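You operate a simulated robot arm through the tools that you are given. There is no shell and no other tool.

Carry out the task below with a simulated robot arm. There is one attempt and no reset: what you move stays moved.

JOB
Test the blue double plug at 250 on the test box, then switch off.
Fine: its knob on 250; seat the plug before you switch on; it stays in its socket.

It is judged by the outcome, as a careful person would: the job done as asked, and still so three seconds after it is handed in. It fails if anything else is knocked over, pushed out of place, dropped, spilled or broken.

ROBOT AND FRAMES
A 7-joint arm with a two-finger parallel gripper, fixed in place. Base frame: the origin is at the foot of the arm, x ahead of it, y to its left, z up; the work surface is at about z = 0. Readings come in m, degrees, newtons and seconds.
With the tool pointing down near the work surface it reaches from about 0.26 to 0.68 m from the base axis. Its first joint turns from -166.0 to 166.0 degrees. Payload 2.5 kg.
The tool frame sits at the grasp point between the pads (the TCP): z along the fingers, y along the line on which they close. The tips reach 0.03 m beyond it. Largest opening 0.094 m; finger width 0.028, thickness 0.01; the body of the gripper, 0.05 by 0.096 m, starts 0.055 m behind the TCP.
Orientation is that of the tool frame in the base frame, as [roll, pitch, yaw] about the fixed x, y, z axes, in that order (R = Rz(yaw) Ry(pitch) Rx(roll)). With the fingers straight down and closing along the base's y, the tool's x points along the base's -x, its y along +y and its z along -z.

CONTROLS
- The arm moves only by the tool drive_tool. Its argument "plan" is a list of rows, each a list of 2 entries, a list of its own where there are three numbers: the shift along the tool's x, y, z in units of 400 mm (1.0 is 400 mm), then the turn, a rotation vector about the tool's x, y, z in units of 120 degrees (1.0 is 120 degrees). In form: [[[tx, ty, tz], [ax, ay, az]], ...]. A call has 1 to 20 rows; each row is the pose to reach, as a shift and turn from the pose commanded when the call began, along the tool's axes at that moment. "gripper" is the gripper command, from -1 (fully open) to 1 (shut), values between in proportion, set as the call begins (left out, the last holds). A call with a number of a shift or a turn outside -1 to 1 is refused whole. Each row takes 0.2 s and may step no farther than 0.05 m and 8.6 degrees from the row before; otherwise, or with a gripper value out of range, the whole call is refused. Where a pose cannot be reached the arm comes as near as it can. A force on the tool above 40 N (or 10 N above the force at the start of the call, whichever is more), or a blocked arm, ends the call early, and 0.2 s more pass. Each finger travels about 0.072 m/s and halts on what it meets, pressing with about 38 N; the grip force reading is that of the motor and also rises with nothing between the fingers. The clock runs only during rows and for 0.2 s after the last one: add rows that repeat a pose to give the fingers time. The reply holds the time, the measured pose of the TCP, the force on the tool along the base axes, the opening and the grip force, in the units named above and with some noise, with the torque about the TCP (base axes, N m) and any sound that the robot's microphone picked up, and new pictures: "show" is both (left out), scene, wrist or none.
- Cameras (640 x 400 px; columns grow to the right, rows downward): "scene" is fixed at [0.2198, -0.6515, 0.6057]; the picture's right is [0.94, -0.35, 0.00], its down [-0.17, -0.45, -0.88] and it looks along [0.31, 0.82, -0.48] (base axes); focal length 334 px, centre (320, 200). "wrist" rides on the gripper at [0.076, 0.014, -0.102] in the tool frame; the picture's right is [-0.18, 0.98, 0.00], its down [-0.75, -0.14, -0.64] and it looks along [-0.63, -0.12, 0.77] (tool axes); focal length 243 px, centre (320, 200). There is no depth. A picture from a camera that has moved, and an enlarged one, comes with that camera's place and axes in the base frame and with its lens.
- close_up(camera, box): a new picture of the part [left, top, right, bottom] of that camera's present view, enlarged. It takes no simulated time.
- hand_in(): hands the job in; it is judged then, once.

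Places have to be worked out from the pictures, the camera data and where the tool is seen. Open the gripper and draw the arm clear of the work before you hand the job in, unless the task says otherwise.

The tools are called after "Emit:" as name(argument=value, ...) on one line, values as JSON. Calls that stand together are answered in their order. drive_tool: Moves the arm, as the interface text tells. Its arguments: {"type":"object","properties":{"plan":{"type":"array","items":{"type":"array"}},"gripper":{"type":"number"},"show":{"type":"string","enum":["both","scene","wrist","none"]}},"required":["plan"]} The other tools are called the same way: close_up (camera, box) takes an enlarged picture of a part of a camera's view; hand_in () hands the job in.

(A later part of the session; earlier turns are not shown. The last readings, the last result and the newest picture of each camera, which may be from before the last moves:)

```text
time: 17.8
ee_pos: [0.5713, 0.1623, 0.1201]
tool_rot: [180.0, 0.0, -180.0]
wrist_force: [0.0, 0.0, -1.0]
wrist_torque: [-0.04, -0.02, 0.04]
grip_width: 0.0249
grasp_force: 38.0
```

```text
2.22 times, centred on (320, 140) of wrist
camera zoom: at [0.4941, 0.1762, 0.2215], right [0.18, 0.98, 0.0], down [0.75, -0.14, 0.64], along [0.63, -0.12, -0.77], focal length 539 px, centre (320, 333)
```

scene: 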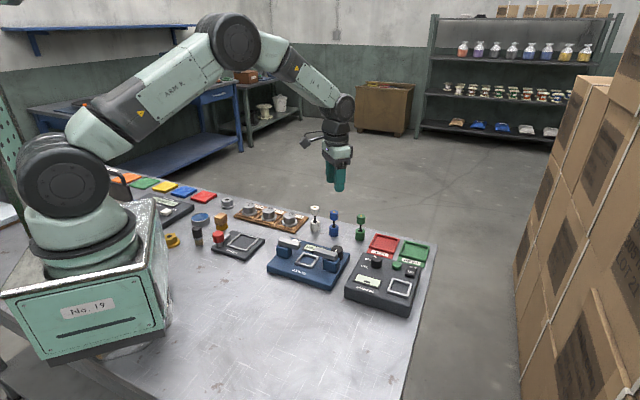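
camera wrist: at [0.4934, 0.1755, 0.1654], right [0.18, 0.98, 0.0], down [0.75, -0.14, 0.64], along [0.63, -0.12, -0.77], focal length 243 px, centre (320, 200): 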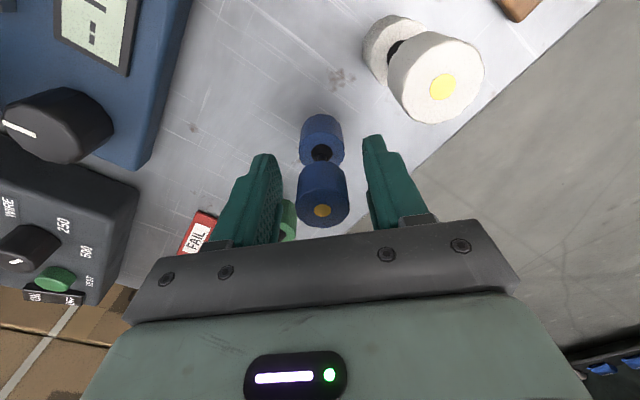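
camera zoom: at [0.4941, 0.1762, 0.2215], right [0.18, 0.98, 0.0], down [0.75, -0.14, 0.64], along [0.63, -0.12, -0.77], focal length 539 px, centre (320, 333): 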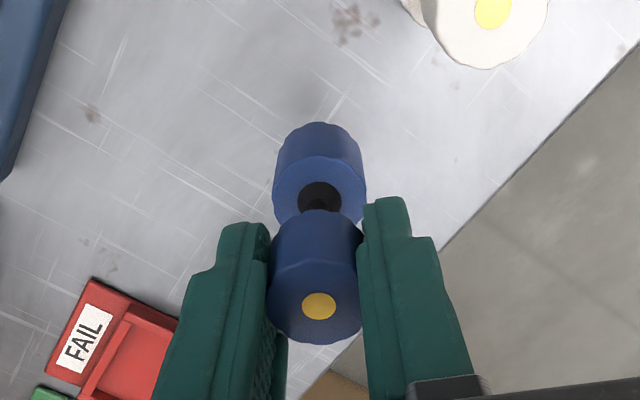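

The plug lifts as one rigid piece. I raise it further and carry it across to above the socket at about (0.605, -0.160).

Emit:
drive_tool(plan=[[[0, 0, -0.1], [0, 0, 0]], [[0, 0, -0.2], [0, 0, 0]], [[-0.008, -0.08, -0.21], [0, 0, 0]], [[-0.017, -0.16, -0.21], [0, 0, 0]], [[-0.026, -0.25, -0.21], [0, 0, 0]], [[-0.035, -0.34, -0.21], [0, 0, 0]], [[-0.044, -0.43, -0.21], [0, 0, 0]], [[-0.053, -0.52, -0.21], [0, 0, 0]], [[-0.062, -0.61, -0.21], [0, 0, 0]], [[-0.07, -0.69, -0.21], [0, 0, 0]], [[-0.078, -0.755, -0.21], [0, 0, 0]], [[-0.085, -0.805, -0.21], [0, 0, 0]], [[-0.085, -0.805, -0.21], [0, 0, 0]], [[-0.085, -0.805, -0.21], [0, 0, 0]]])

Emit:
close_up(camera="wrist", box=[220, 20, 420, 200])

Emit:
close_up(camera="scene", box=[340, 220, 430, 320])

```text
time: 20.8
ee_pos: [0.6014, -0.1596, 0.2033]
tool_rot: [180.0, -0.1, -180.0]
wrist_force: [0.3, -0.4, -1.6]
wrist_torque: [-0.01, -0.01, -0.01]
grip_width: 0.0247
grasp_force: 37.9
camera wrist: at [0.5257, -0.1462, 0.3059], right [0.18, 0.98, 0.0], down [0.75, -0.14, 0.64], along [0.63, -0.12, -0.77], focal length 243 px, centre (320, 200)
```

scene: 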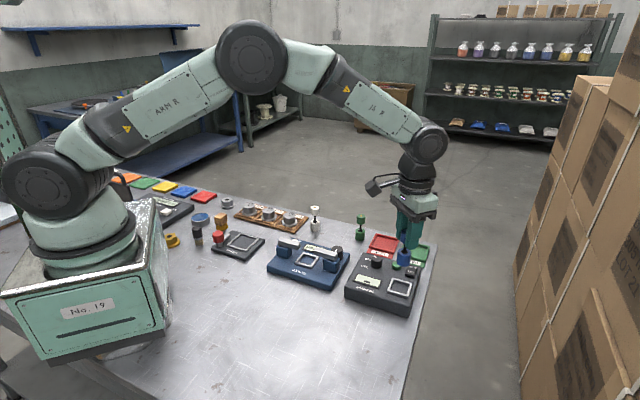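
wrist: 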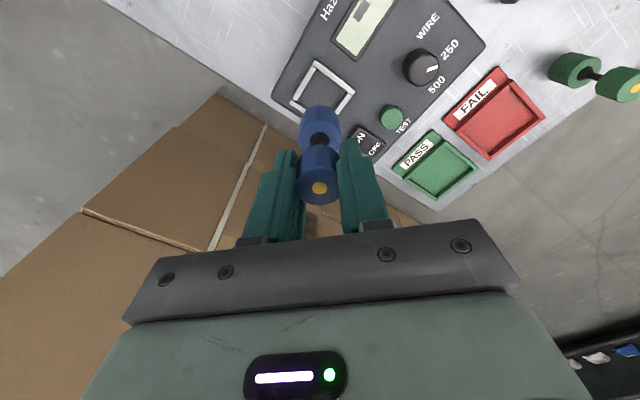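

```text
2.22 times, centred on (320, 110) of wrist
camera zoom: at [0.5257, -0.1462, 0.3059], right [0.18, 0.98, 0.0], down [0.75, -0.14, 0.64], along [0.63, -0.12, -0.77], focal length 539 px, centre (320, 400)
```

zoom: 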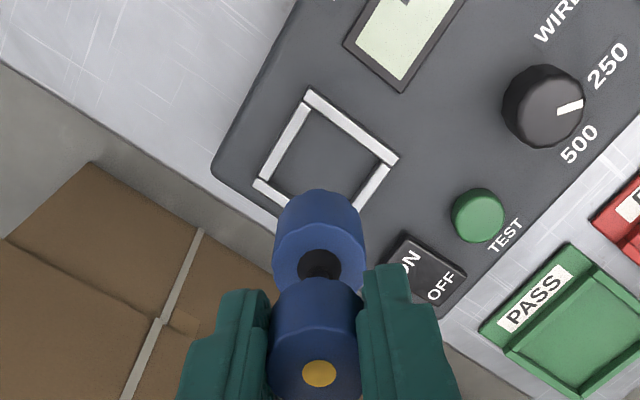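

```text
4.00 times, centred on (385, 270) of scene
camera zoom: at [0.2198, -0.6515, 0.6057], right [0.94, -0.35, 0.0], down [-0.17, -0.45, -0.88], along [0.31, 0.82, -0.48], focal length 1335 px, centre (60, -80)
```

zoom: 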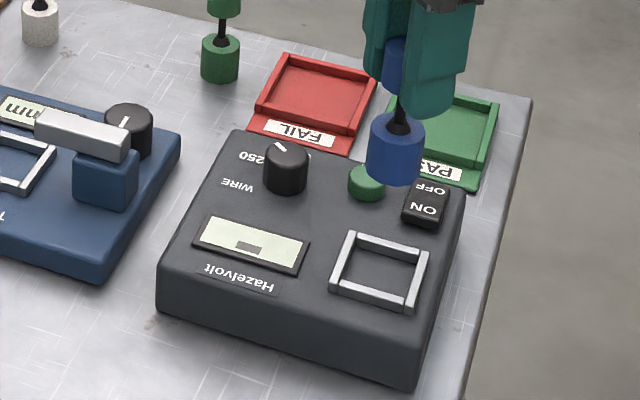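

By the wrist view the socket is within about 2 mm of the point under the plug. I lower to roughly 1 cm above the frame and compare plug and frame directly in both views.

Emit:
drive_tool(plan=[[[-0.005, 0, 0.04], [0, 0, 0]], [[-0.005, 0, 0.08], [0, 0, 0]], [[-0.005, 0, 0.12], [0, 0, 0]], [[-0.005, 0, 0.16], [0, 0, 0]], [[-0.005, 0, 0.16], [0, 0, 0]], [[-0.005, 0, 0.16], [0, 0, 0]]], show="none")

Emit:
close_up(camera="wrist", box=[240, 60, 400, 180])

Emit:
close_up(camera="scene", box=[370, 240, 430, 310])

```text
time: 22.2
ee_pos: [0.607, -0.1601, 0.1395]
tool_rot: [179.9, 0.0, -180.0]
wrist_force: [-0.1, -0.6, -0.5]
wrist_torque: [0.0, 0.01, -0.02]
grip_width: 0.0247
grasp_force: 37.8
```

```text
3.33 times, centred on (320, 120) of wrist
camera zoom: at [0.5301, -0.1459, 0.2406], right [0.18, 0.98, 0.0], down [0.75, -0.14, 0.64], along [0.63, -0.12, -0.77], focal length 809 px, centre (320, 467)
```

zoom: 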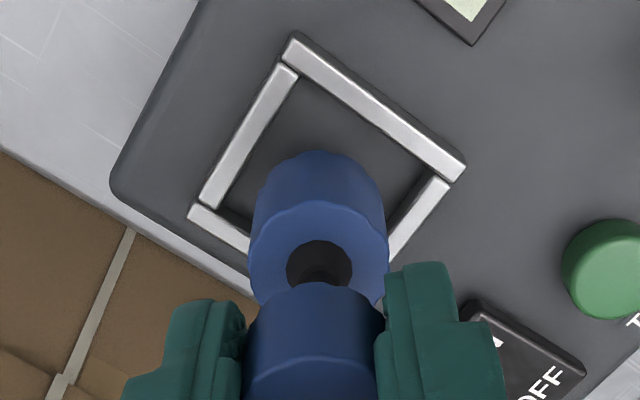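

```text
5.71 times, centred on (400, 275) of scene
camera zoom: at [0.2198, -0.6515, 0.6057], right [0.94, -0.35, 0.0], down [-0.17, -0.45, -0.88], along [0.31, 0.82, -0.48], focal length 1908 px, centre (-137, -229)
```

zoom: 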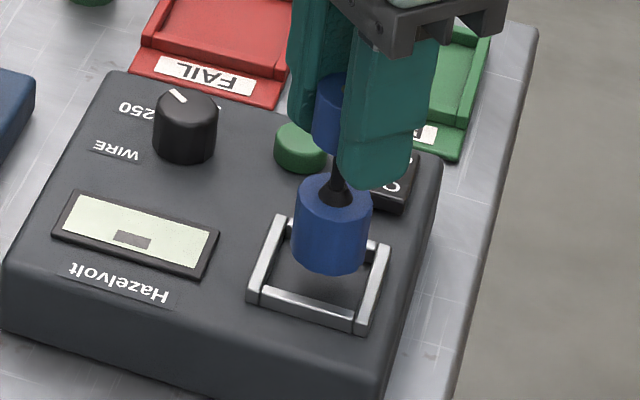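

Comparing both views, the socket centre is about 2 mm to +y of the plug axis and matches in x. I shift 2 mm in y and lower until the plug's bottom is about at frame-top height, then look again.

Emit:
drive_tool(plan=[[[0, 0.005, 0], [0, 0, 0]], [[0, 0.005, 0.01], [0, 0, 0]], [[0, 0.005, 0.02], [0, 0, 0]], [[0, 0.005, 0.02], [0, 0, 0]], [[0, 0.005, 0.02], [0, 0, 0]]], show="none")

Emit:
close_up(camera="wrist", box=[240, 60, 400, 180])

Emit:
close_up(camera="scene", box=[380, 260, 430, 310])

```text
time: 23.4
ee_pos: [0.6074, -0.1579, 0.1314]
tool_rot: [179.9, 0.0, 180.0]
wrist_force: [0.5, 0.0, -1.2]
wrist_torque: [-0.01, -0.01, -0.01]
grip_width: 0.0251
grasp_force: 38.1
```

```text
3.33 times, centred on (320, 120) of wrist
camera zoom: at [0.5302, -0.144, 0.2326], right [0.18, 0.98, 0.0], down [0.75, -0.14, 0.64], along [0.63, -0.12, -0.77], focal length 809 px, centre (320, 467)
```

zoom: 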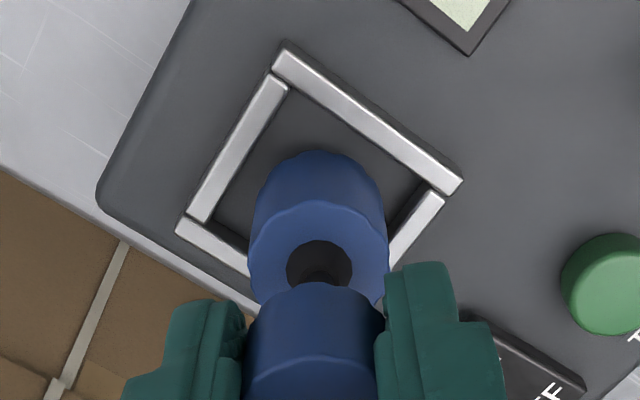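

```text
8.00 times, centred on (405, 285) of scene
camera zoom: at [0.2198, -0.6515, 0.6057], right [0.94, -0.35, 0.0], down [-0.17, -0.45, -0.88], along [0.31, 0.82, -0.48], focal length 2671 px, centre (-360, -480)
```

zoom: 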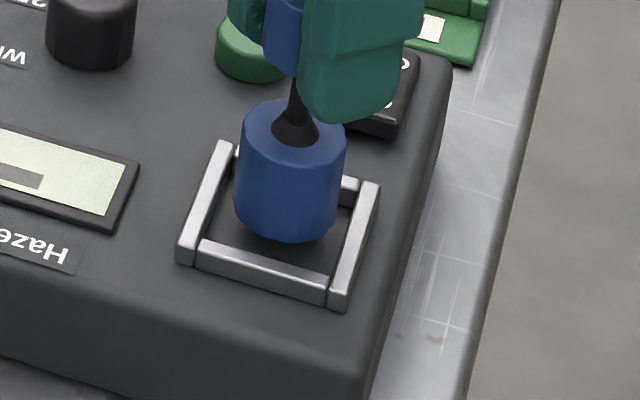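

Plug and socket now agree within about 1 mm in both views. I lower 8 mm into the frame, then check the force.

Emit:
drive_tool(plan=[[[0, 0, 0.007], [0, 0, 0]], [[0, 0, 0.014], [0, 0, 0]], [[0, 0, 0.02], [0, 0, 0]], [[0, 0, 0.02], [0, 0, 0]], [[0, 0, 0.02], [0, 0, 0]]], show="none")

Emit:
close_up(camera="scene", box=[380, 260, 430, 310])

Emit:
close_up(camera="wrist", box=[240, 60, 400, 180])

```text
time: 24.6
ee_pos: [0.6065, -0.1576, 0.1227]
tool_rot: [180.0, 0.0, -180.0]
wrist_force: [-0.8, 0.8, -1.1]
wrist_torque: [0.03, 0.01, 0.0]
grip_width: 0.0249
grasp_force: 37.5
```

```text
8.00 times, centred on (405, 285) of scene
camera zoom: at [0.2198, -0.6515, 0.6057], right [0.94, -0.35, 0.0], down [-0.17, -0.45, -0.88], along [0.31, 0.82, -0.48], focal length 2671 px, centre (-360, -480)
```

zoom: 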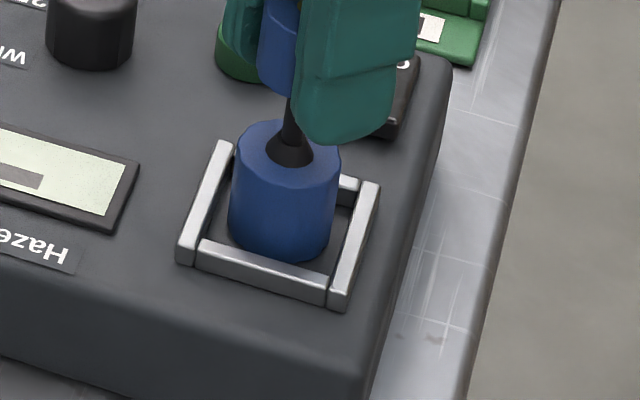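

```text
3.33 times, centred on (320, 120) of wrist
camera zoom: at [0.5295, -0.1439, 0.225], right [0.18, 0.98, 0.0], down [0.75, -0.14, 0.64], along [0.63, -0.12, -0.77], focal length 809 px, centre (320, 467)
```

zoom: 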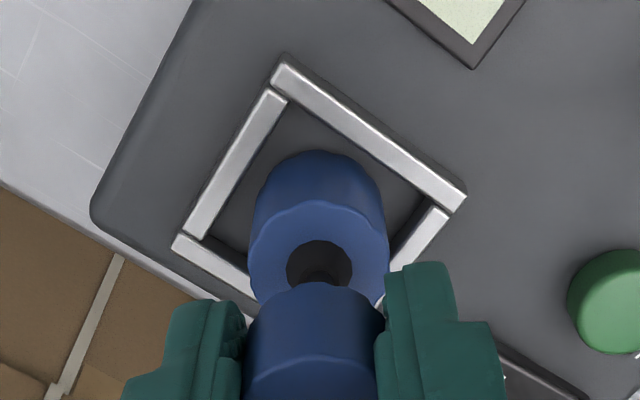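

No contact force yet and the plug bottom is inside the frame. I lower a further 3 mm.

Emit:
drive_tool(plan=[[[0, 0, 0.004], [0, 0, 0]], [[0, 0, 0.0075], [0, 0, 0]], [[0, 0, 0.0075], [0, 0, 0]], [[0, 0, 0.0075], [0, 0, 0]]], show="none")

Emit:
close_up(camera="scene", box=[380, 260, 430, 310])

```text
time: 25.6
ee_pos: [0.6063, -0.1588, 0.1211]
tool_rot: [-180.0, 0.1, 179.9]
wrist_force: [-3.6, 1.8, 12.1]
wrist_torque: [0.1, 0.36, -0.01]
grip_width: 0.0249
grasp_force: 38.3
```

```text
8.00 times, centred on (405, 285) of scene
camera zoom: at [0.2198, -0.6515, 0.6057], right [0.94, -0.35, 0.0], down [-0.17, -0.45, -0.88], along [0.31, 0.82, -0.48], focal length 2671 px, centre (-360, -480)
```

zoom: 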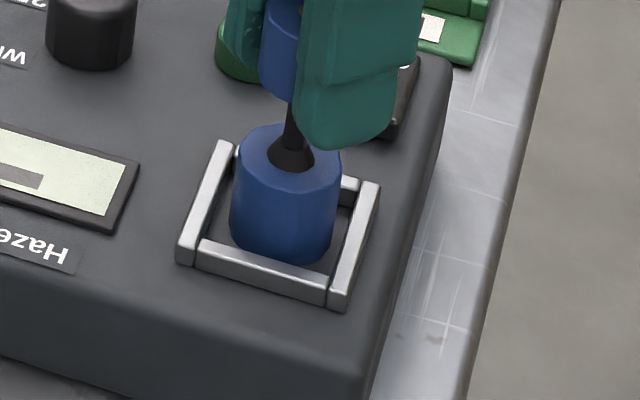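

Contact at 12 N with the plug bottom at z≈0.040, i.e. on the panel floor inside the frame. I relax the downward push by about 1.5 mm, then open the fingers.

Emit:
drive_tool(plan=[[[0, 0, -0.003], [0, 0, 0]], [[0, 0, -0.003], [0, 0, 0]]], show="none")

Emit:
drive_tool(plan=[[[0, 0, 0], [0, 0, 0]], [[0, 0, 0], [0, 0, 0]], [[0, 0, 0], [0, 0, 0]]], gripper=-0.1, show="none")

Emit:
close_up(camera="scene", box=[370, 240, 440, 310])

Emit:
close_up(camera="wrist", box=[220, 50, 420, 230])

```text
time: 26.2
ee_pos: [0.6058, -0.1582, 0.1223]
tool_rot: [180.0, -0.1, -179.9]
wrist_force: [0.5, -0.2, -1.8]
wrist_torque: [0.0, 0.01, -0.04]
grip_width: 0.0248
grasp_force: 38.0
```

```text
time: 27.0
ee_pos: [0.6058, -0.1585, 0.1221]
tool_rot: [-180.0, 0.0, 180.0]
wrist_force: [-1.5, -0.1, 0.0]
wrist_torque: [0.0, 0.01, 0.0]
grip_width: 0.0518
grasp_force: 0.1
```

```text
5.71 times, centred on (405, 275) of scene
camera zoom: at [0.2198, -0.6515, 0.6057], right [0.94, -0.35, 0.0], down [-0.17, -0.45, -0.88], along [0.31, 0.82, -0.48], focal length 1908 px, centre (-166, -229)
```

zoom: 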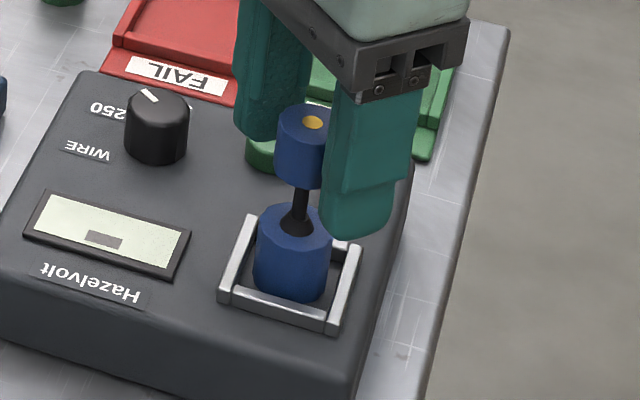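

```text
2.22 times, centred on (320, 140) of wrist
camera zoom: at [0.5297, -0.1436, 0.2245], right [0.18, 0.98, 0.0], down [0.75, -0.14, 0.64], along [0.63, -0.12, -0.77], focal length 539 px, centre (320, 333)
```

zoom: 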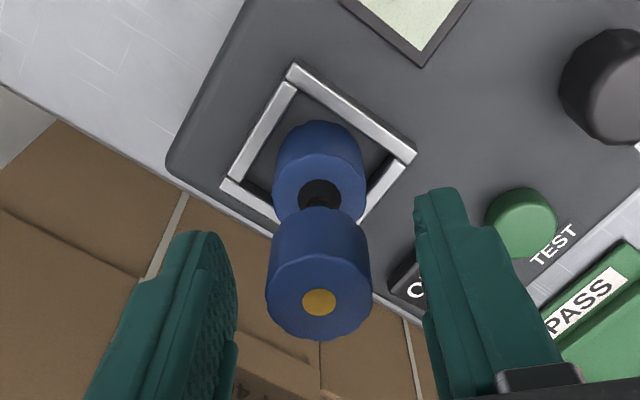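

The plug stands upright inside the socket frame. I rise straight up clear of it.

Emit:
drive_tool(plan=[[[0, 0, -0.04], [0, 0, 0]], [[0, 0, -0.1], [0, 0, 0]], [[0, 0, -0.18], [0, 0, 0]], [[0, 0, -0.27], [0, 0, 0]], [[0, 0, -0.27], [0, 0, 0]]])

Emit:
close_up(camera="scene", box=[340, 230, 440, 320])

Emit:
close_up(camera="wrist", box=[240, 0, 440, 180])

```text
time: 28.2
ee_pos: [0.6039, -0.1579, 0.2317]
tool_rot: [-180.0, 0.1, 179.9]
wrist_force: [0.1, -0.2, -0.1]
wrist_torque: [-0.03, 0.0, -0.01]
grip_width: 0.0513
grasp_force: 0.1
camera wrist: at [0.5279, -0.1432, 0.3338], right [0.18, 0.98, 0.0], down [0.75, -0.14, 0.64], along [0.63, -0.12, -0.77], focal length 243 px, centre (320, 200)
```

scene: 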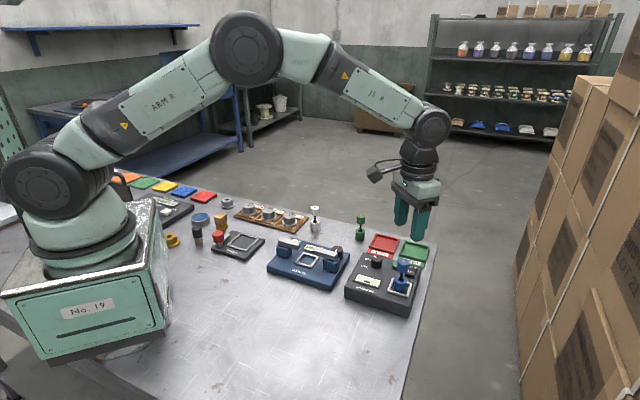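
wrist: 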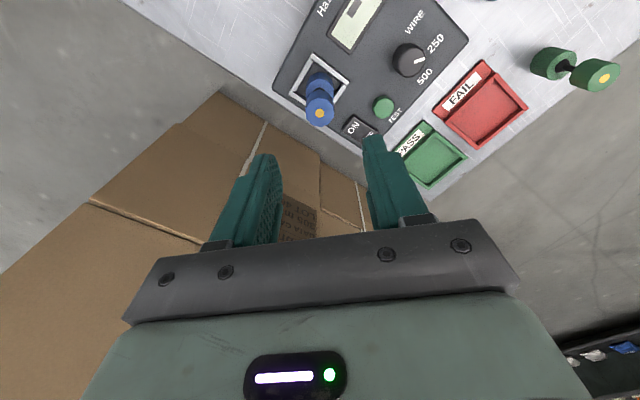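

```text
4.44 times, centred on (390, 275) of scene
camera zoom: at [0.2198, -0.6515, 0.6057], right [0.94, -0.35, 0.0], down [-0.17, -0.45, -0.88], along [0.31, 0.82, -0.48], focal length 1484 px, centre (9, -133)
```

zoom: 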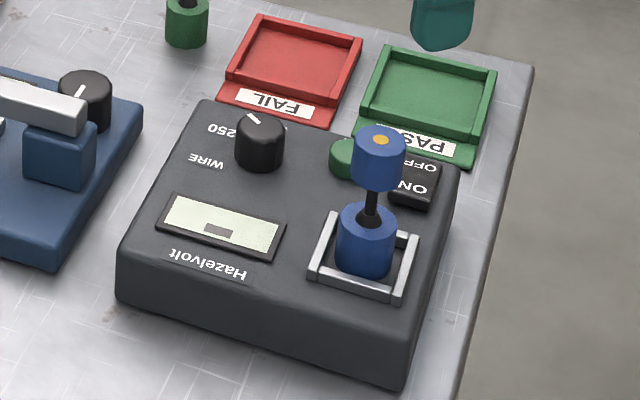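

```text
2.22 times, centred on (340, 90) of wrist
camera zoom: at [0.5279, -0.1432, 0.3338], right [0.18, 0.98, 0.0], down [0.75, -0.14, 0.64], along [0.63, -0.12, -0.77], focal length 539 px, centre (276, 444)
```

zoom: 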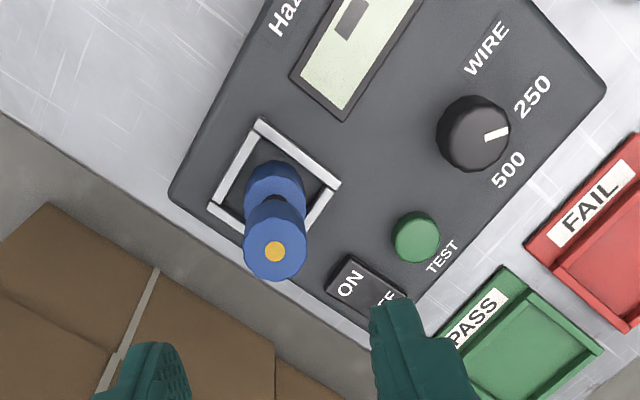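

The plug is seated upright in the frame. Next is the rocker: ON label is at about (0.653, -0.125), OFF at (0.671, -0.107). I close the fingers and move above the ON half, turning the tool so it lines up with the rocker and keeps the gripper body away from the plug.

Emit:
drive_tool(plan=[[[-0.0196, 0.0129, 0.01], [0, 0, -0.0618]], [[-0.0392, 0.0258, 0.02], [0, 0, -0.1237]], [[-0.0588, 0.0388, 0.04], [0, 0, -0.1855]], [[-0.0783, 0.0517, 0.07], [0, 0, -0.2473]], [[-0.0979, 0.0646, 0.1], [0, 0, -0.3092]], [[-0.1175, 0.0775, 0.13], [0, 0, -0.371]], [[-0.1175, 0.0775, 0.15], [0, 0, -0.371]], [[-0.1175, 0.0775, 0.15], [0, 0, -0.371]]], gripper=1)

Emit:
close_up(camera="scene", box=[340, 220, 440, 310])

Emit:
close_up(camera="wrist", box=[220, 20, 420, 200])

```text
time: 30.0
ee_pos: [0.6528, -0.1269, 0.1702]
tool_rot: [180.0, 0.1, -135.4]
wrist_force: [0.3, 0.3, 0.0]
wrist_torque: [0.02, -0.01, -0.01]
grip_width: 0.0001
grasp_force: 33.5
camera wrist: at [0.5878, -0.1699, 0.2728], right [-0.56, 0.83, 0.0], down [0.64, 0.43, 0.64], along [0.53, 0.36, -0.77], focal length 243 px, centre (320, 200)
```

scene: 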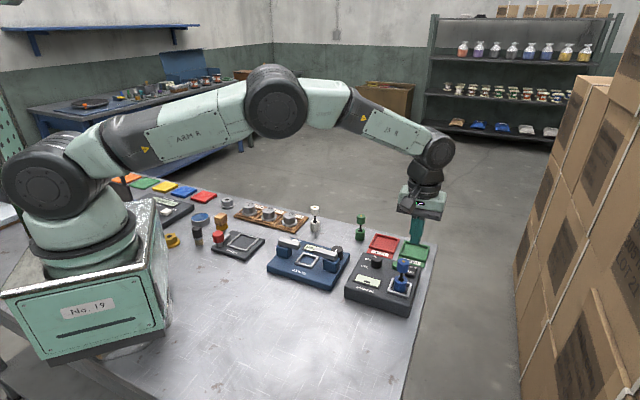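
wrist: 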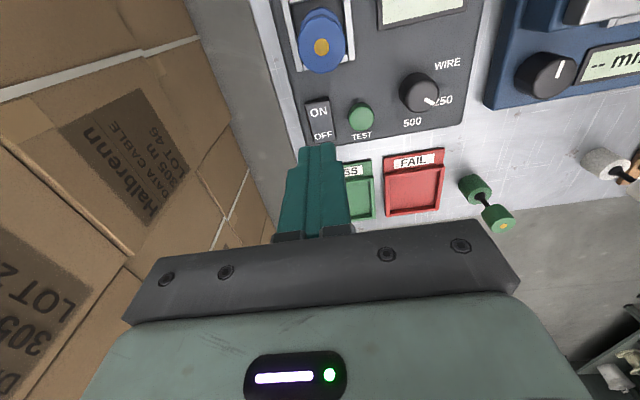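

```text
4.44 times, centred on (390, 265) of scene
camera zoom: at [0.2198, -0.6515, 0.6057], right [0.94, -0.35, 0.0], down [-0.17, -0.45, -0.88], along [0.31, 0.82, -0.48], focal length 1484 px, centre (9, -89)
```

zoom: 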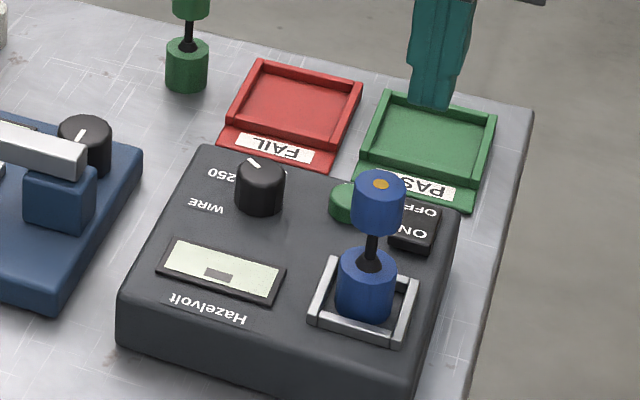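

```text
2.22 times, centred on (320, 110) of wrist
camera zoom: at [0.5878, -0.1699, 0.2728], right [-0.56, 0.83, 0.0], down [0.64, 0.43, 0.64], along [0.53, 0.36, -0.77], focal length 539 px, centre (320, 400)
```

zoom: 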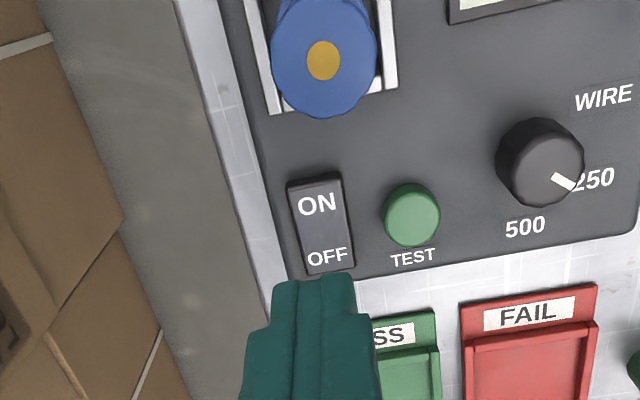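

Measuring the knob pointer in this view gives about 99–101° against about 105° for the 250 mark: it is roughly 5° past centre (the knob's flats settled into the pads when I closed). Before switching on I'll go back and trim it; I move over the knob at the same yaw as when I released it.

Emit:
drive_tool(plan=[[[0, 0.0157, 0.0], [0, 0, 0.0623]], [[0, 0.0314, 0.0], [0, 0, 0.1246]], [[-0.001, 0.0471, 0.0], [0, 0, 0.1869]], [[-0.001, 0.0629, 0.0], [0, 0, 0.2491]], [[-0.001, 0.0786, 0.0], [0, 0, 0.3114]], [[-0.001, 0.0943, 0.0], [0, 0, 0.3737]], [[-0.002, 0.11, 0.01], [0, 0, 0.436]], [[-0.002, 0.1257, 0.02], [0, 0, 0.4983]], [[-0.002, 0.1414, 0.03], [0, 0, 0.5606]], [[-0.002, 0.1571, 0.04], [0, 0, 0.6229]], [[-0.003, 0.1729, 0.05], [0, 0, 0.6851]], [[-0.003, 0.1886, 0.05], [0, 0, 0.7474]], [[-0.003, 0.2043, 0.05], [0, 0, 0.8097]], [[-0.0033, 0.22, 0.05], [0, 0, 0.872]], [[-0.0033, 0.22, 0.05], [0, 0, 0.872]], [[-0.0033, 0.22, 0.05], [0, 0, 0.872]]], gripper=-0.1)

Emit:
close_up(camera="wrist", box=[280, 60, 370, 150])

Emit:
close_up(camera="scene", box=[340, 220, 440, 310])

```text
time: 33.4
ee_pos: [0.5928, -0.0629, 0.1495]
tool_rot: [-180.0, 0.0, 119.7]
wrist_force: [-0.5, 0.7, -0.7]
wrist_torque: [0.0, -0.03, -0.03]
grip_width: 0.0518
grasp_force: 0.0
camera wrist: at [0.5662, 0.0109, 0.2518], right [0.94, 0.33, 0.0], down [0.25, -0.72, 0.64], along [0.21, -0.61, -0.77], focal length 243 px, centre (320, 200)
```

scene: 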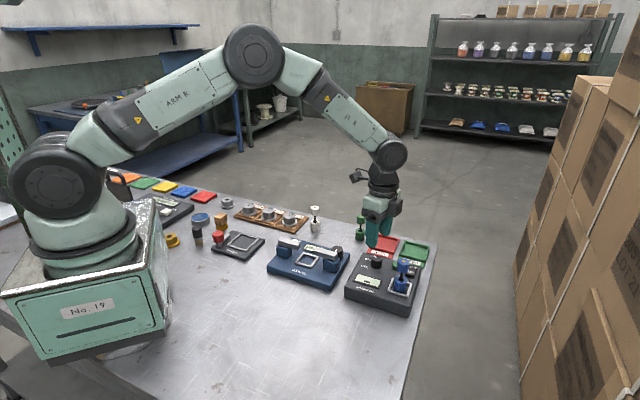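
wrist: 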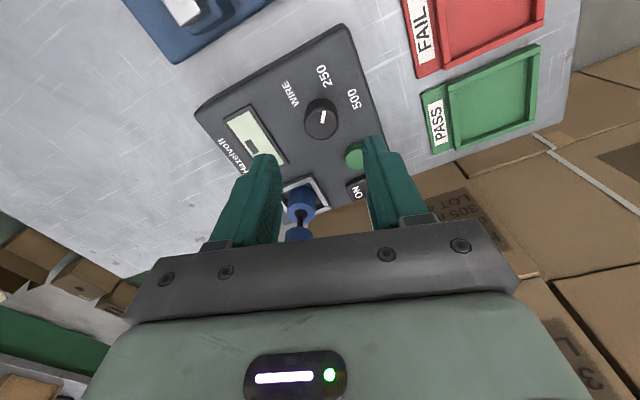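

```text
4.44 times, centred on (325, 105) of wrist
camera zoom: at [0.5662, 0.0109, 0.2518], right [0.94, 0.33, 0.0], down [0.25, -0.72, 0.64], along [0.21, -0.61, -0.77], focal length 1078 px, centre (298, 622)
```

zoom: 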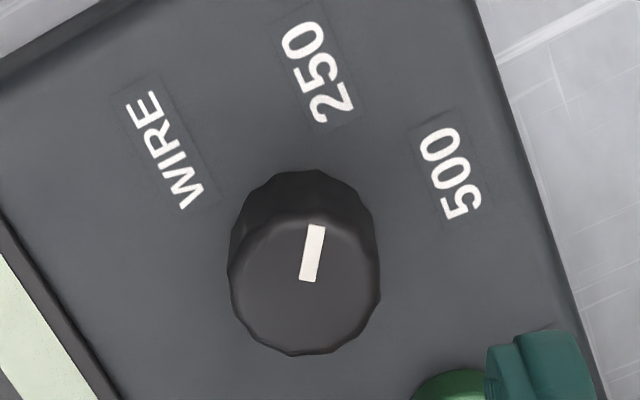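

```text
4.44 times, centred on (390, 265) of scene
camera zoom: at [0.2198, -0.6515, 0.6057], right [0.94, -0.35, 0.0], down [-0.17, -0.45, -0.88], along [0.31, 0.82, -0.48], focal length 1484 px, centre (9, -89)
```

zoom: 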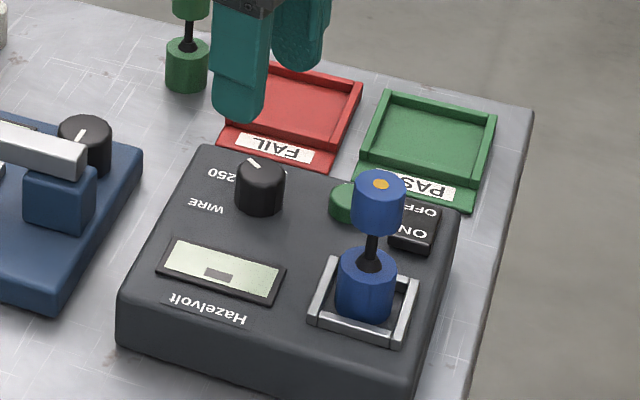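

Pointer measures 100.6° versus 104.6° for the 250 mark, so a 4° trim is wanted. I lower the open fingers around the knob at this same yaw.

Emit:
drive_tool(plan=[[[0, 0, 0.05], [0, 0, 0]], [[0, 0, 0.1], [0, 0, 0]], [[0, 0, 0.14], [0, 0, 0]], [[0, 0, 0.165], [0, 0, 0]], [[0, 0, 0.18], [0, 0, 0]], [[0, 0, 0.18], [0, 0, 0]], [[0, 0, 0.18], [0, 0, 0]]], show="none")

Emit:
close_up(camera="wrist", box=[220, 50, 420, 230])

Emit:
close_up(camera="scene", box=[340, 220, 440, 310])

```text
time: 35.0
ee_pos: [0.5912, -0.0637, 0.0767]
tool_rot: [-180.0, -0.1, 119.9]
wrist_force: [-0.2, 0.6, 0.0]
wrist_torque: [-0.02, -0.01, -0.01]
grip_width: 0.0516
grasp_force: 0.0
```

```text
2.22 times, centred on (320, 140) of wrist
camera zoom: at [0.5664, 0.0095, 0.1789], right [0.94, 0.33, 0.0], down [0.25, -0.72, 0.64], along [0.21, -0.61, -0.77], focal length 539 px, centre (320, 333)
```

zoom: 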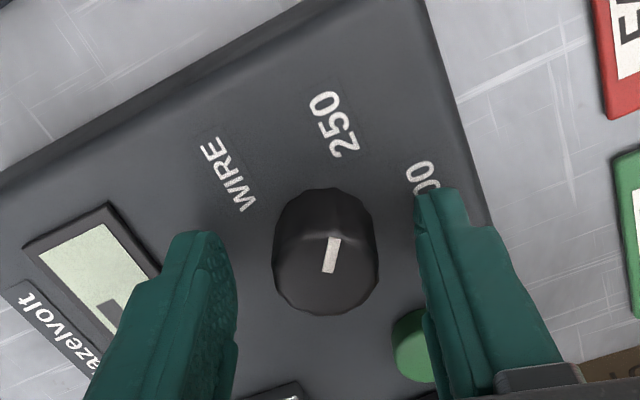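

```text
4.44 times, centred on (390, 265) of scene
camera zoom: at [0.2198, -0.6515, 0.6057], right [0.94, -0.35, 0.0], down [-0.17, -0.45, -0.88], along [0.31, 0.82, -0.48], focal length 1484 px, centre (9, -89)
```

zoom: 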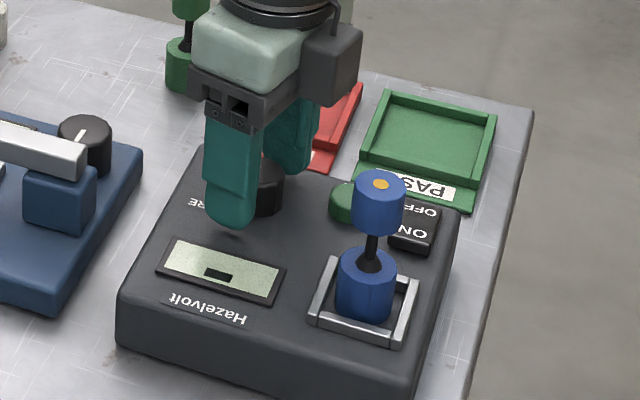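

The fingers bracket the knob and the opening looks centred. I close on the knob.

Emit:
drive_tool(plan=[[[0, 0, 0], [0, 0, 0]], [[0, 0, 0], [0, 0, 0]], [[0, 0, 0], [0, 0, 0]]], gripper=0.6, show="none")

Emit:
close_up(camera="wrist", box=[220, 50, 420, 230])

```text
time: 35.8
ee_pos: [0.5936, -0.0629, 0.0772]
tool_rot: [179.7, 0.1, 119.8]
wrist_force: [14.6, 5.4, -7.9]
wrist_torque: [0.02, -0.49, 0.06]
grip_width: 0.027
grasp_force: 44.9
```

```text
2.22 times, centred on (320, 140) of wrist
camera zoom: at [0.567, 0.0103, 0.1792], right [0.94, 0.33, 0.0], down [0.25, -0.72, 0.64], along [0.21, -0.61, -0.77], focal length 539 px, centre (320, 333)
```

zoom: 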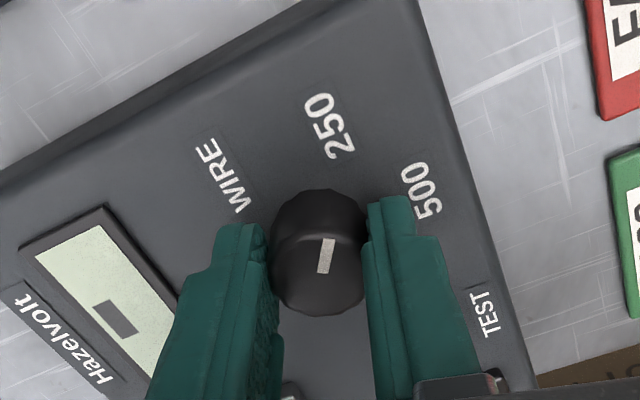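

Still gripped, the pointer reads about 98–100°. I turn it back by 6° (counter-clockwise from above) and measure.

Emit:
drive_tool(plan=[[[0, 0, 0], [0, 0, -0.025]], [[0, 0, 0], [0, 0, -0.05]], [[0, 0, 0], [0, 0, -0.05]], [[0, 0, 0], [0, 0, -0.05]]], show="none")

Emit:
close_up(camera="wrist", box=[270, 70, 370, 170])

```text
time: 36.8
ee_pos: [0.593, -0.0635, 0.0783]
tool_rot: [179.8, 0.1, 125.9]
wrist_force: [24.5, 8.6, -10.8]
wrist_torque: [0.47, -0.54, 0.03]
grip_width: 0.0274
grasp_force: 44.7
```

```text
4.00 times, centred on (320, 120) of wrist
camera zoom: at [0.5593, 0.0072, 0.1792], right [0.9, 0.43, 0.0], down [0.33, -0.69, 0.64], along [0.28, -0.58, -0.77], focal length 970 px, centre (320, 520)
```

zoom: 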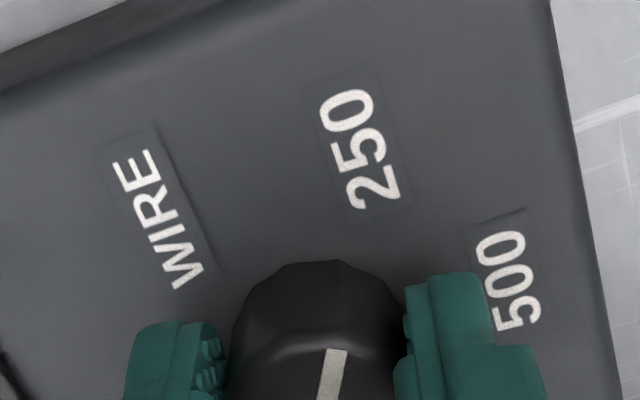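

I take a fuller look at the pointer before releasing.

Emit:
close_up(camera="wrist", box=[270, 80, 380, 200])

Emit:
close_up(camera="scene", box=[340, 230, 440, 320])

```text
3.33 times, centred on (325, 140) of wrist
camera zoom: at [0.5593, 0.0072, 0.1792], right [0.9, 0.43, 0.0], down [0.33, -0.69, 0.64], along [0.28, -0.58, -0.77], focal length 809 px, centre (303, 400)
```

zoom: 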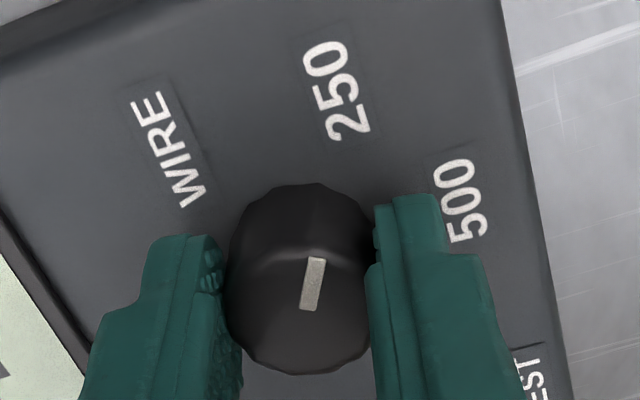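

```text
4.44 times, centred on (390, 275) of scene
camera zoom: at [0.2198, -0.6515, 0.6057], right [0.94, -0.35, 0.0], down [-0.17, -0.45, -0.88], along [0.31, 0.82, -0.48], focal length 1484 px, centre (9, -133)
```

zoom: 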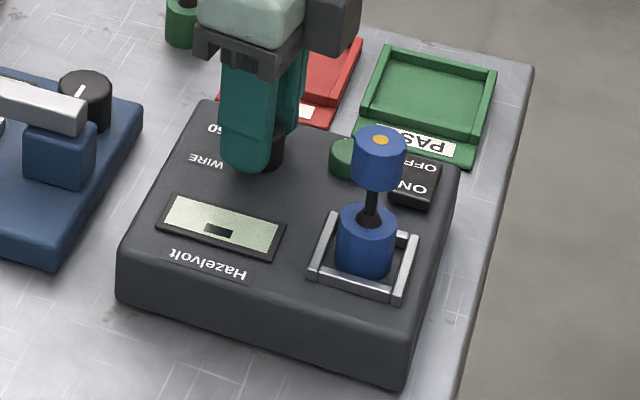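

The pointer now reads about 105–106°, on the 250 mark. There is a side load of about 25 N on the tool, so I first shift the command along the load to relax it before opening.

Emit:
drive_tool(plan=[[[0, 0.0035, 0.0015], [0, 0, 0]], [[0, 0.007, 0.0025], [0, 0, 0]], [[0, 0.007, 0.0025], [0, 0, 0]]], show="none")

```text
time: 37.7
ee_pos: [0.5931, -0.0617, 0.0776]
tool_rot: [-179.7, -0.1, 125.9]
wrist_force: [-1.8, -0.1, 6.5]
wrist_torque: [-0.22, -0.03, -0.01]
grip_width: 0.027
grasp_force: 45.5
stopped in row 3: the force on the tool passed its limit at 41 N (the readings are from after the stop); the commanded pose is now the measured one
```

The load is relaxed now (about 2 N sideways). I open the fingers and rise straight up, then re-measure.

Emit:
drive_tool(plan=[[[0, 0, 0], [0, 0, 0]], [[0, 0, 0], [0, 0, 0]], [[0, 0, -0.03], [0, 0, 0]], [[0, 0, -0.08], [0, 0, 0]], [[0, 0, -0.15], [0, 0, 0]], [[0, 0, -0.18], [0, 0, 0]], [[0, 0, -0.18], [0, 0, 0]]], gripper=-0.1)

Emit:
close_up(camera="wrist", box=[280, 60, 370, 150])

Emit:
close_up(camera="scene", box=[340, 230, 440, 320])

Emit:
close_up(camera="scene", box=[355, 240, 405, 280])

```text
time: 39.3
ee_pos: [0.5935, -0.0626, 0.1508]
tool_rot: [-179.6, -0.2, 125.8]
wrist_force: [0.2, 0.2, 0.2]
wrist_torque: [0.01, -0.04, 0.0]
grip_width: 0.0519
grasp_force: 0.0
camera wrist: at [0.5616, 0.0078, 0.2525], right [0.9, 0.43, -0.01], down [0.33, -0.69, 0.64], along [0.27, -0.58, -0.77], focal length 243 px, centre (320, 200)
```

scene: 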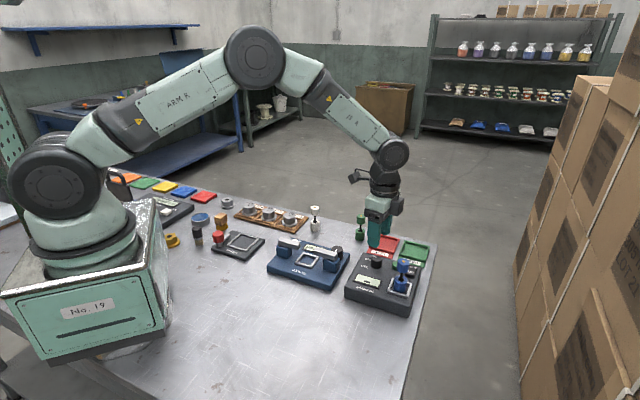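
wrist: 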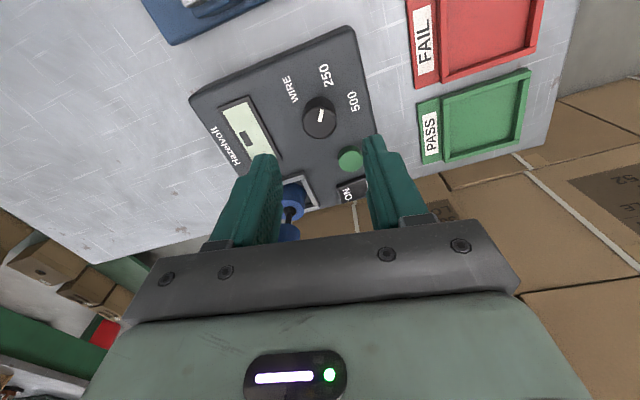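

```text
4.44 times, centred on (325, 105) of wrist
camera zoom: at [0.5616, 0.0078, 0.2525], right [0.9, 0.43, -0.01], down [0.33, -0.69, 0.64], along [0.27, -0.58, -0.77], focal length 1078 px, centre (298, 622)
```

zoom: 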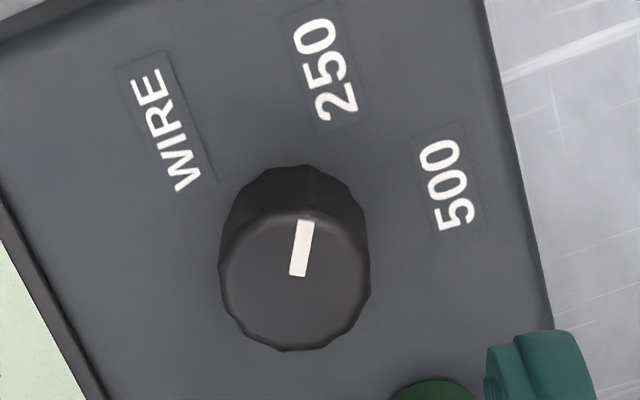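

```text
4.44 times, centred on (390, 275) of scene
camera zoom: at [0.2198, -0.6515, 0.6057], right [0.94, -0.35, 0.0], down [-0.17, -0.45, -0.88], along [0.31, 0.82, -0.48], focal length 1484 px, centre (9, -133)
```

zoom: 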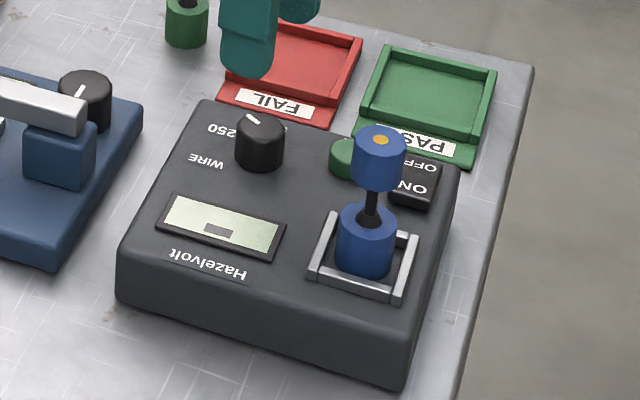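

```text
10.00 times, centred on (380, 260) of scene
camera zoom: at [0.2198, -0.6515, 0.6057], right [0.94, -0.35, 0.0], down [-0.17, -0.45, -0.88], along [0.31, 0.82, -0.48], focal length 3338 px, centre (-280, -400)
```

zoom: 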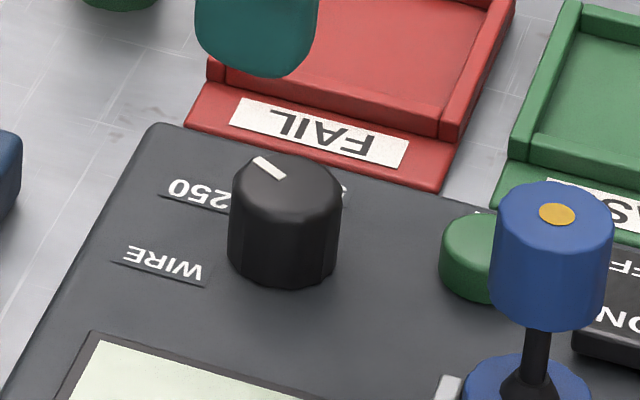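

The knob pointer now reads about 106° against 104.6° for 250 — on the mark, and the plug is undisturbed. Now I close the fingers and go above the outer part of the rocker's ON half at about (0.6486, -0.1304).

Emit:
drive_tool(plan=[[[-0.0156, 0.0009, -0.02], [0, 0, -0.0587]], [[-0.0311, 0.0018, -0.04], [0, 0, -0.1175]], [[-0.0467, 0.0027, -0.05], [0, 0, -0.1762]], [[-0.0623, 0.0036, -0.05], [0, 0, -0.235]], [[-0.0779, 0.0045, -0.05], [0, 0, -0.2937]], [[-0.0934, 0.0054, -0.05], [0, 0, -0.3525]], [[-0.109, 0.0063, -0.05], [0, 0, -0.4112]], [[-0.1246, 0.0071, -0.05], [0, 0, -0.47]], [[-0.1401, 0.008, -0.05], [0, 0, -0.5287]], [[-0.1557, 0.0089, -0.05], [0, 0, -0.5875]], [[-0.1713, 0.0098, -0.05], [0, 0, -0.6462]], [[-0.1869, 0.0107, -0.05], [0, 0, -0.705]], [[-0.2024, 0.0116, -0.05], [0, 0, -0.7637]], [[-0.218, 0.0125, -0.05], [0, 0, -0.8225]], [[-0.218, 0.0125, -0.05], [0, 0, -0.8225]], [[-0.218, 0.0125, -0.05], [0, 0, -0.8225]]], gripper=1)

Emit:
close_up(camera="wrist", box=[220, 20, 420, 200])

Emit:
close_up(camera="scene", box=[340, 220, 440, 310])

```text
time: 42.7
ee_pos: [0.6489, -0.1296, 0.1704]
tool_rot: [179.8, -0.2, -135.4]
wrist_force: [0.0, -0.1, 0.1]
wrist_torque: [-0.01, 0.0, 0.04]
grip_width: 0.0
grasp_force: 32.6
camera wrist: at [0.585, -0.1729, 0.2708], right [-0.56, 0.83, 0.0], down [0.64, 0.43, 0.64], along [0.53, 0.36, -0.77], focal length 243 px, centre (320, 200)
```

scene: 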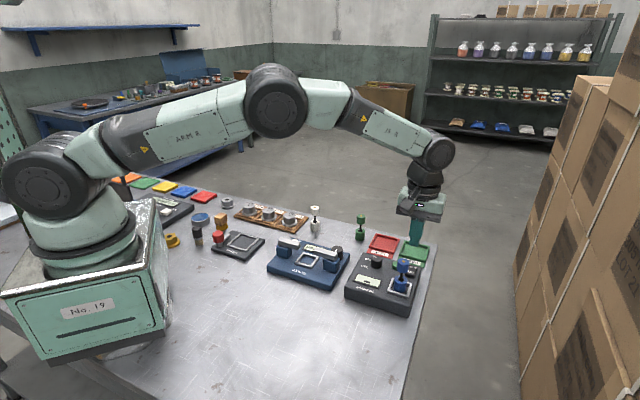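
wrist: 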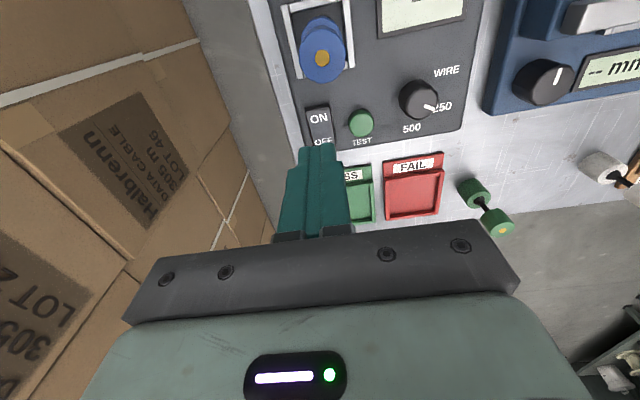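

```text
2.22 times, centred on (320, 110) of wrist
camera zoom: at [0.585, -0.1729, 0.2708], right [-0.56, 0.83, 0.0], down [0.64, 0.43, 0.64], along [0.53, 0.36, -0.77], focal length 539 px, centre (320, 400)
```

zoom: 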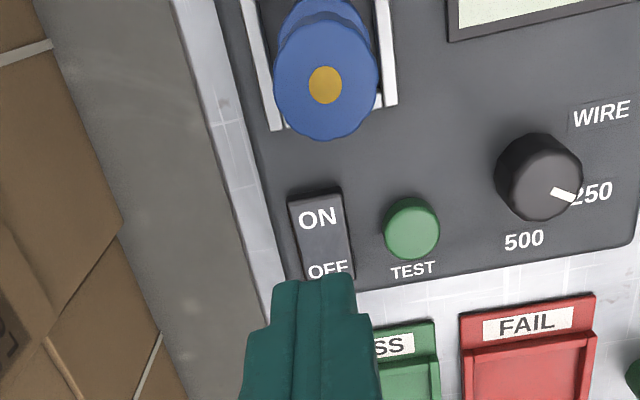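

```text
4.44 times, centred on (390, 265) of scene
camera zoom: at [0.2198, -0.6515, 0.6057], right [0.94, -0.35, 0.0], down [-0.17, -0.45, -0.88], along [0.31, 0.82, -0.48], focal length 1484 px, centre (9, -89)
```

zoom: 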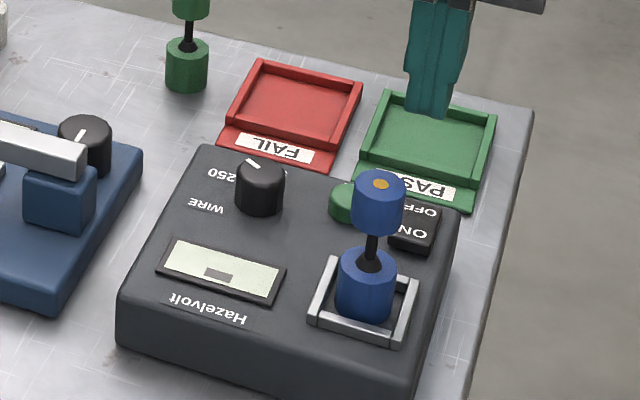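

The footprint of the closed fingertips lies over the outer part of the ON half, centred across the rocker. I descend to a tip height of about z=0.058 first.

Emit:
drive_tool(plan=[[[0, 0, 0.06], [0, 0, 0]], [[0, 0, 0.12], [0, 0, 0]], [[0, 0, 0.17], [0, 0, 0]], [[0, 0, 0.205], [0, 0, 0]], [[0, 0, 0.205], [0, 0, 0]], [[0, 0, 0.205], [0, 0, 0]]], show="none")

Emit:
close_up(camera="wrist", box=[220, 50, 420, 230])

Emit:
close_up(camera="scene", box=[360, 230, 440, 300])

```text
time: 44.1
ee_pos: [0.6483, -0.1304, 0.085]
tool_rot: [179.8, -0.2, -135.4]
wrist_force: [-0.4, -0.7, -0.3]
wrist_torque: [0.0, -0.01, 0.0]
grip_width: 0.0
grasp_force: 32.7
```

```text
2.22 times, centred on (320, 140) of wrist
camera zoom: at [0.5845, -0.1738, 0.187], right [-0.56, 0.83, 0.0], down [0.64, 0.43, 0.64], along [0.53, 0.36, -0.77], focal length 539 px, centre (320, 333)
```

zoom: 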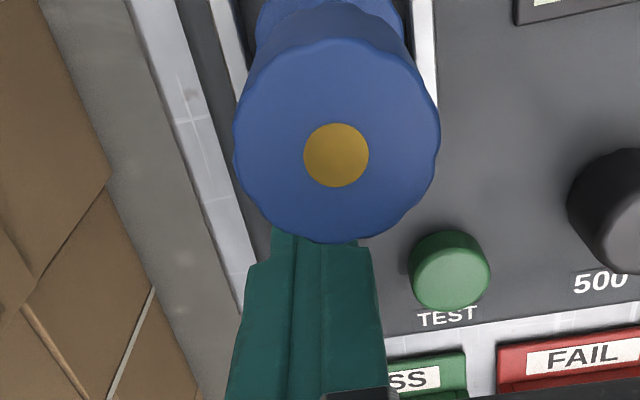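

```text
5.71 times, centred on (400, 265) of scene
camera zoom: at [0.2198, -0.6515, 0.6057], right [0.94, -0.35, 0.0], down [-0.17, -0.45, -0.88], along [0.31, 0.82, -0.48], focal length 1908 px, centre (-137, -171)
```

zoom: 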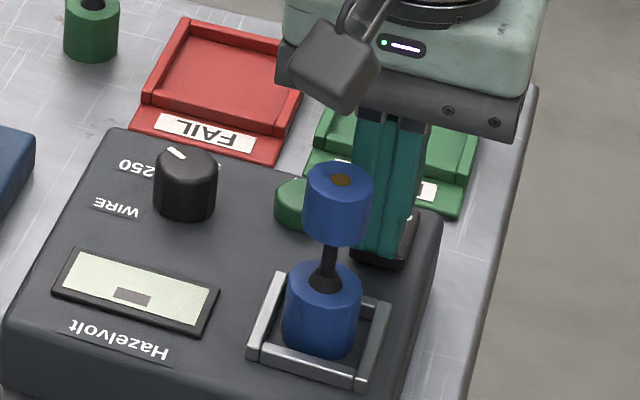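

No contact yet; the plug, camera housing and gripper body are clear of each other. I press down slowly in small steps.

Emit:
drive_tool(plan=[[[0, 0, 0.004], [0, 0, 0]], [[0, 0, 0.008], [0, 0, 0]], [[0, 0, 0.012], [0, 0, 0]], [[0, 0, 0.012], [0, 0, 0]]], show="none")

Emit:
close_up(camera="scene", box=[360, 230, 440, 300])

```text
time: 45.1
ee_pos: [0.6498, -0.1304, 0.0805]
tool_rot: [179.8, -0.2, -135.4]
wrist_force: [0.2, -0.5, 0.8]
wrist_torque: [0.01, 0.0, 0.04]
grip_width: 0.0002
grasp_force: 33.1
```

```text
5.71 times, centred on (400, 265) of scene
camera zoom: at [0.2198, -0.6515, 0.6057], right [0.94, -0.35, 0.0], down [-0.17, -0.45, -0.88], along [0.31, 0.82, -0.48], focal length 1908 px, centre (-137, -171)
```

zoom: 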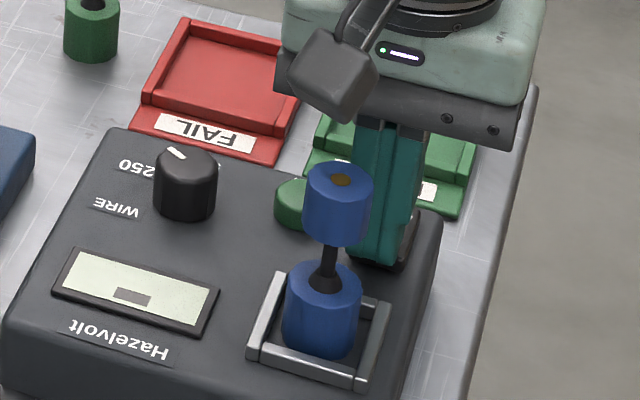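

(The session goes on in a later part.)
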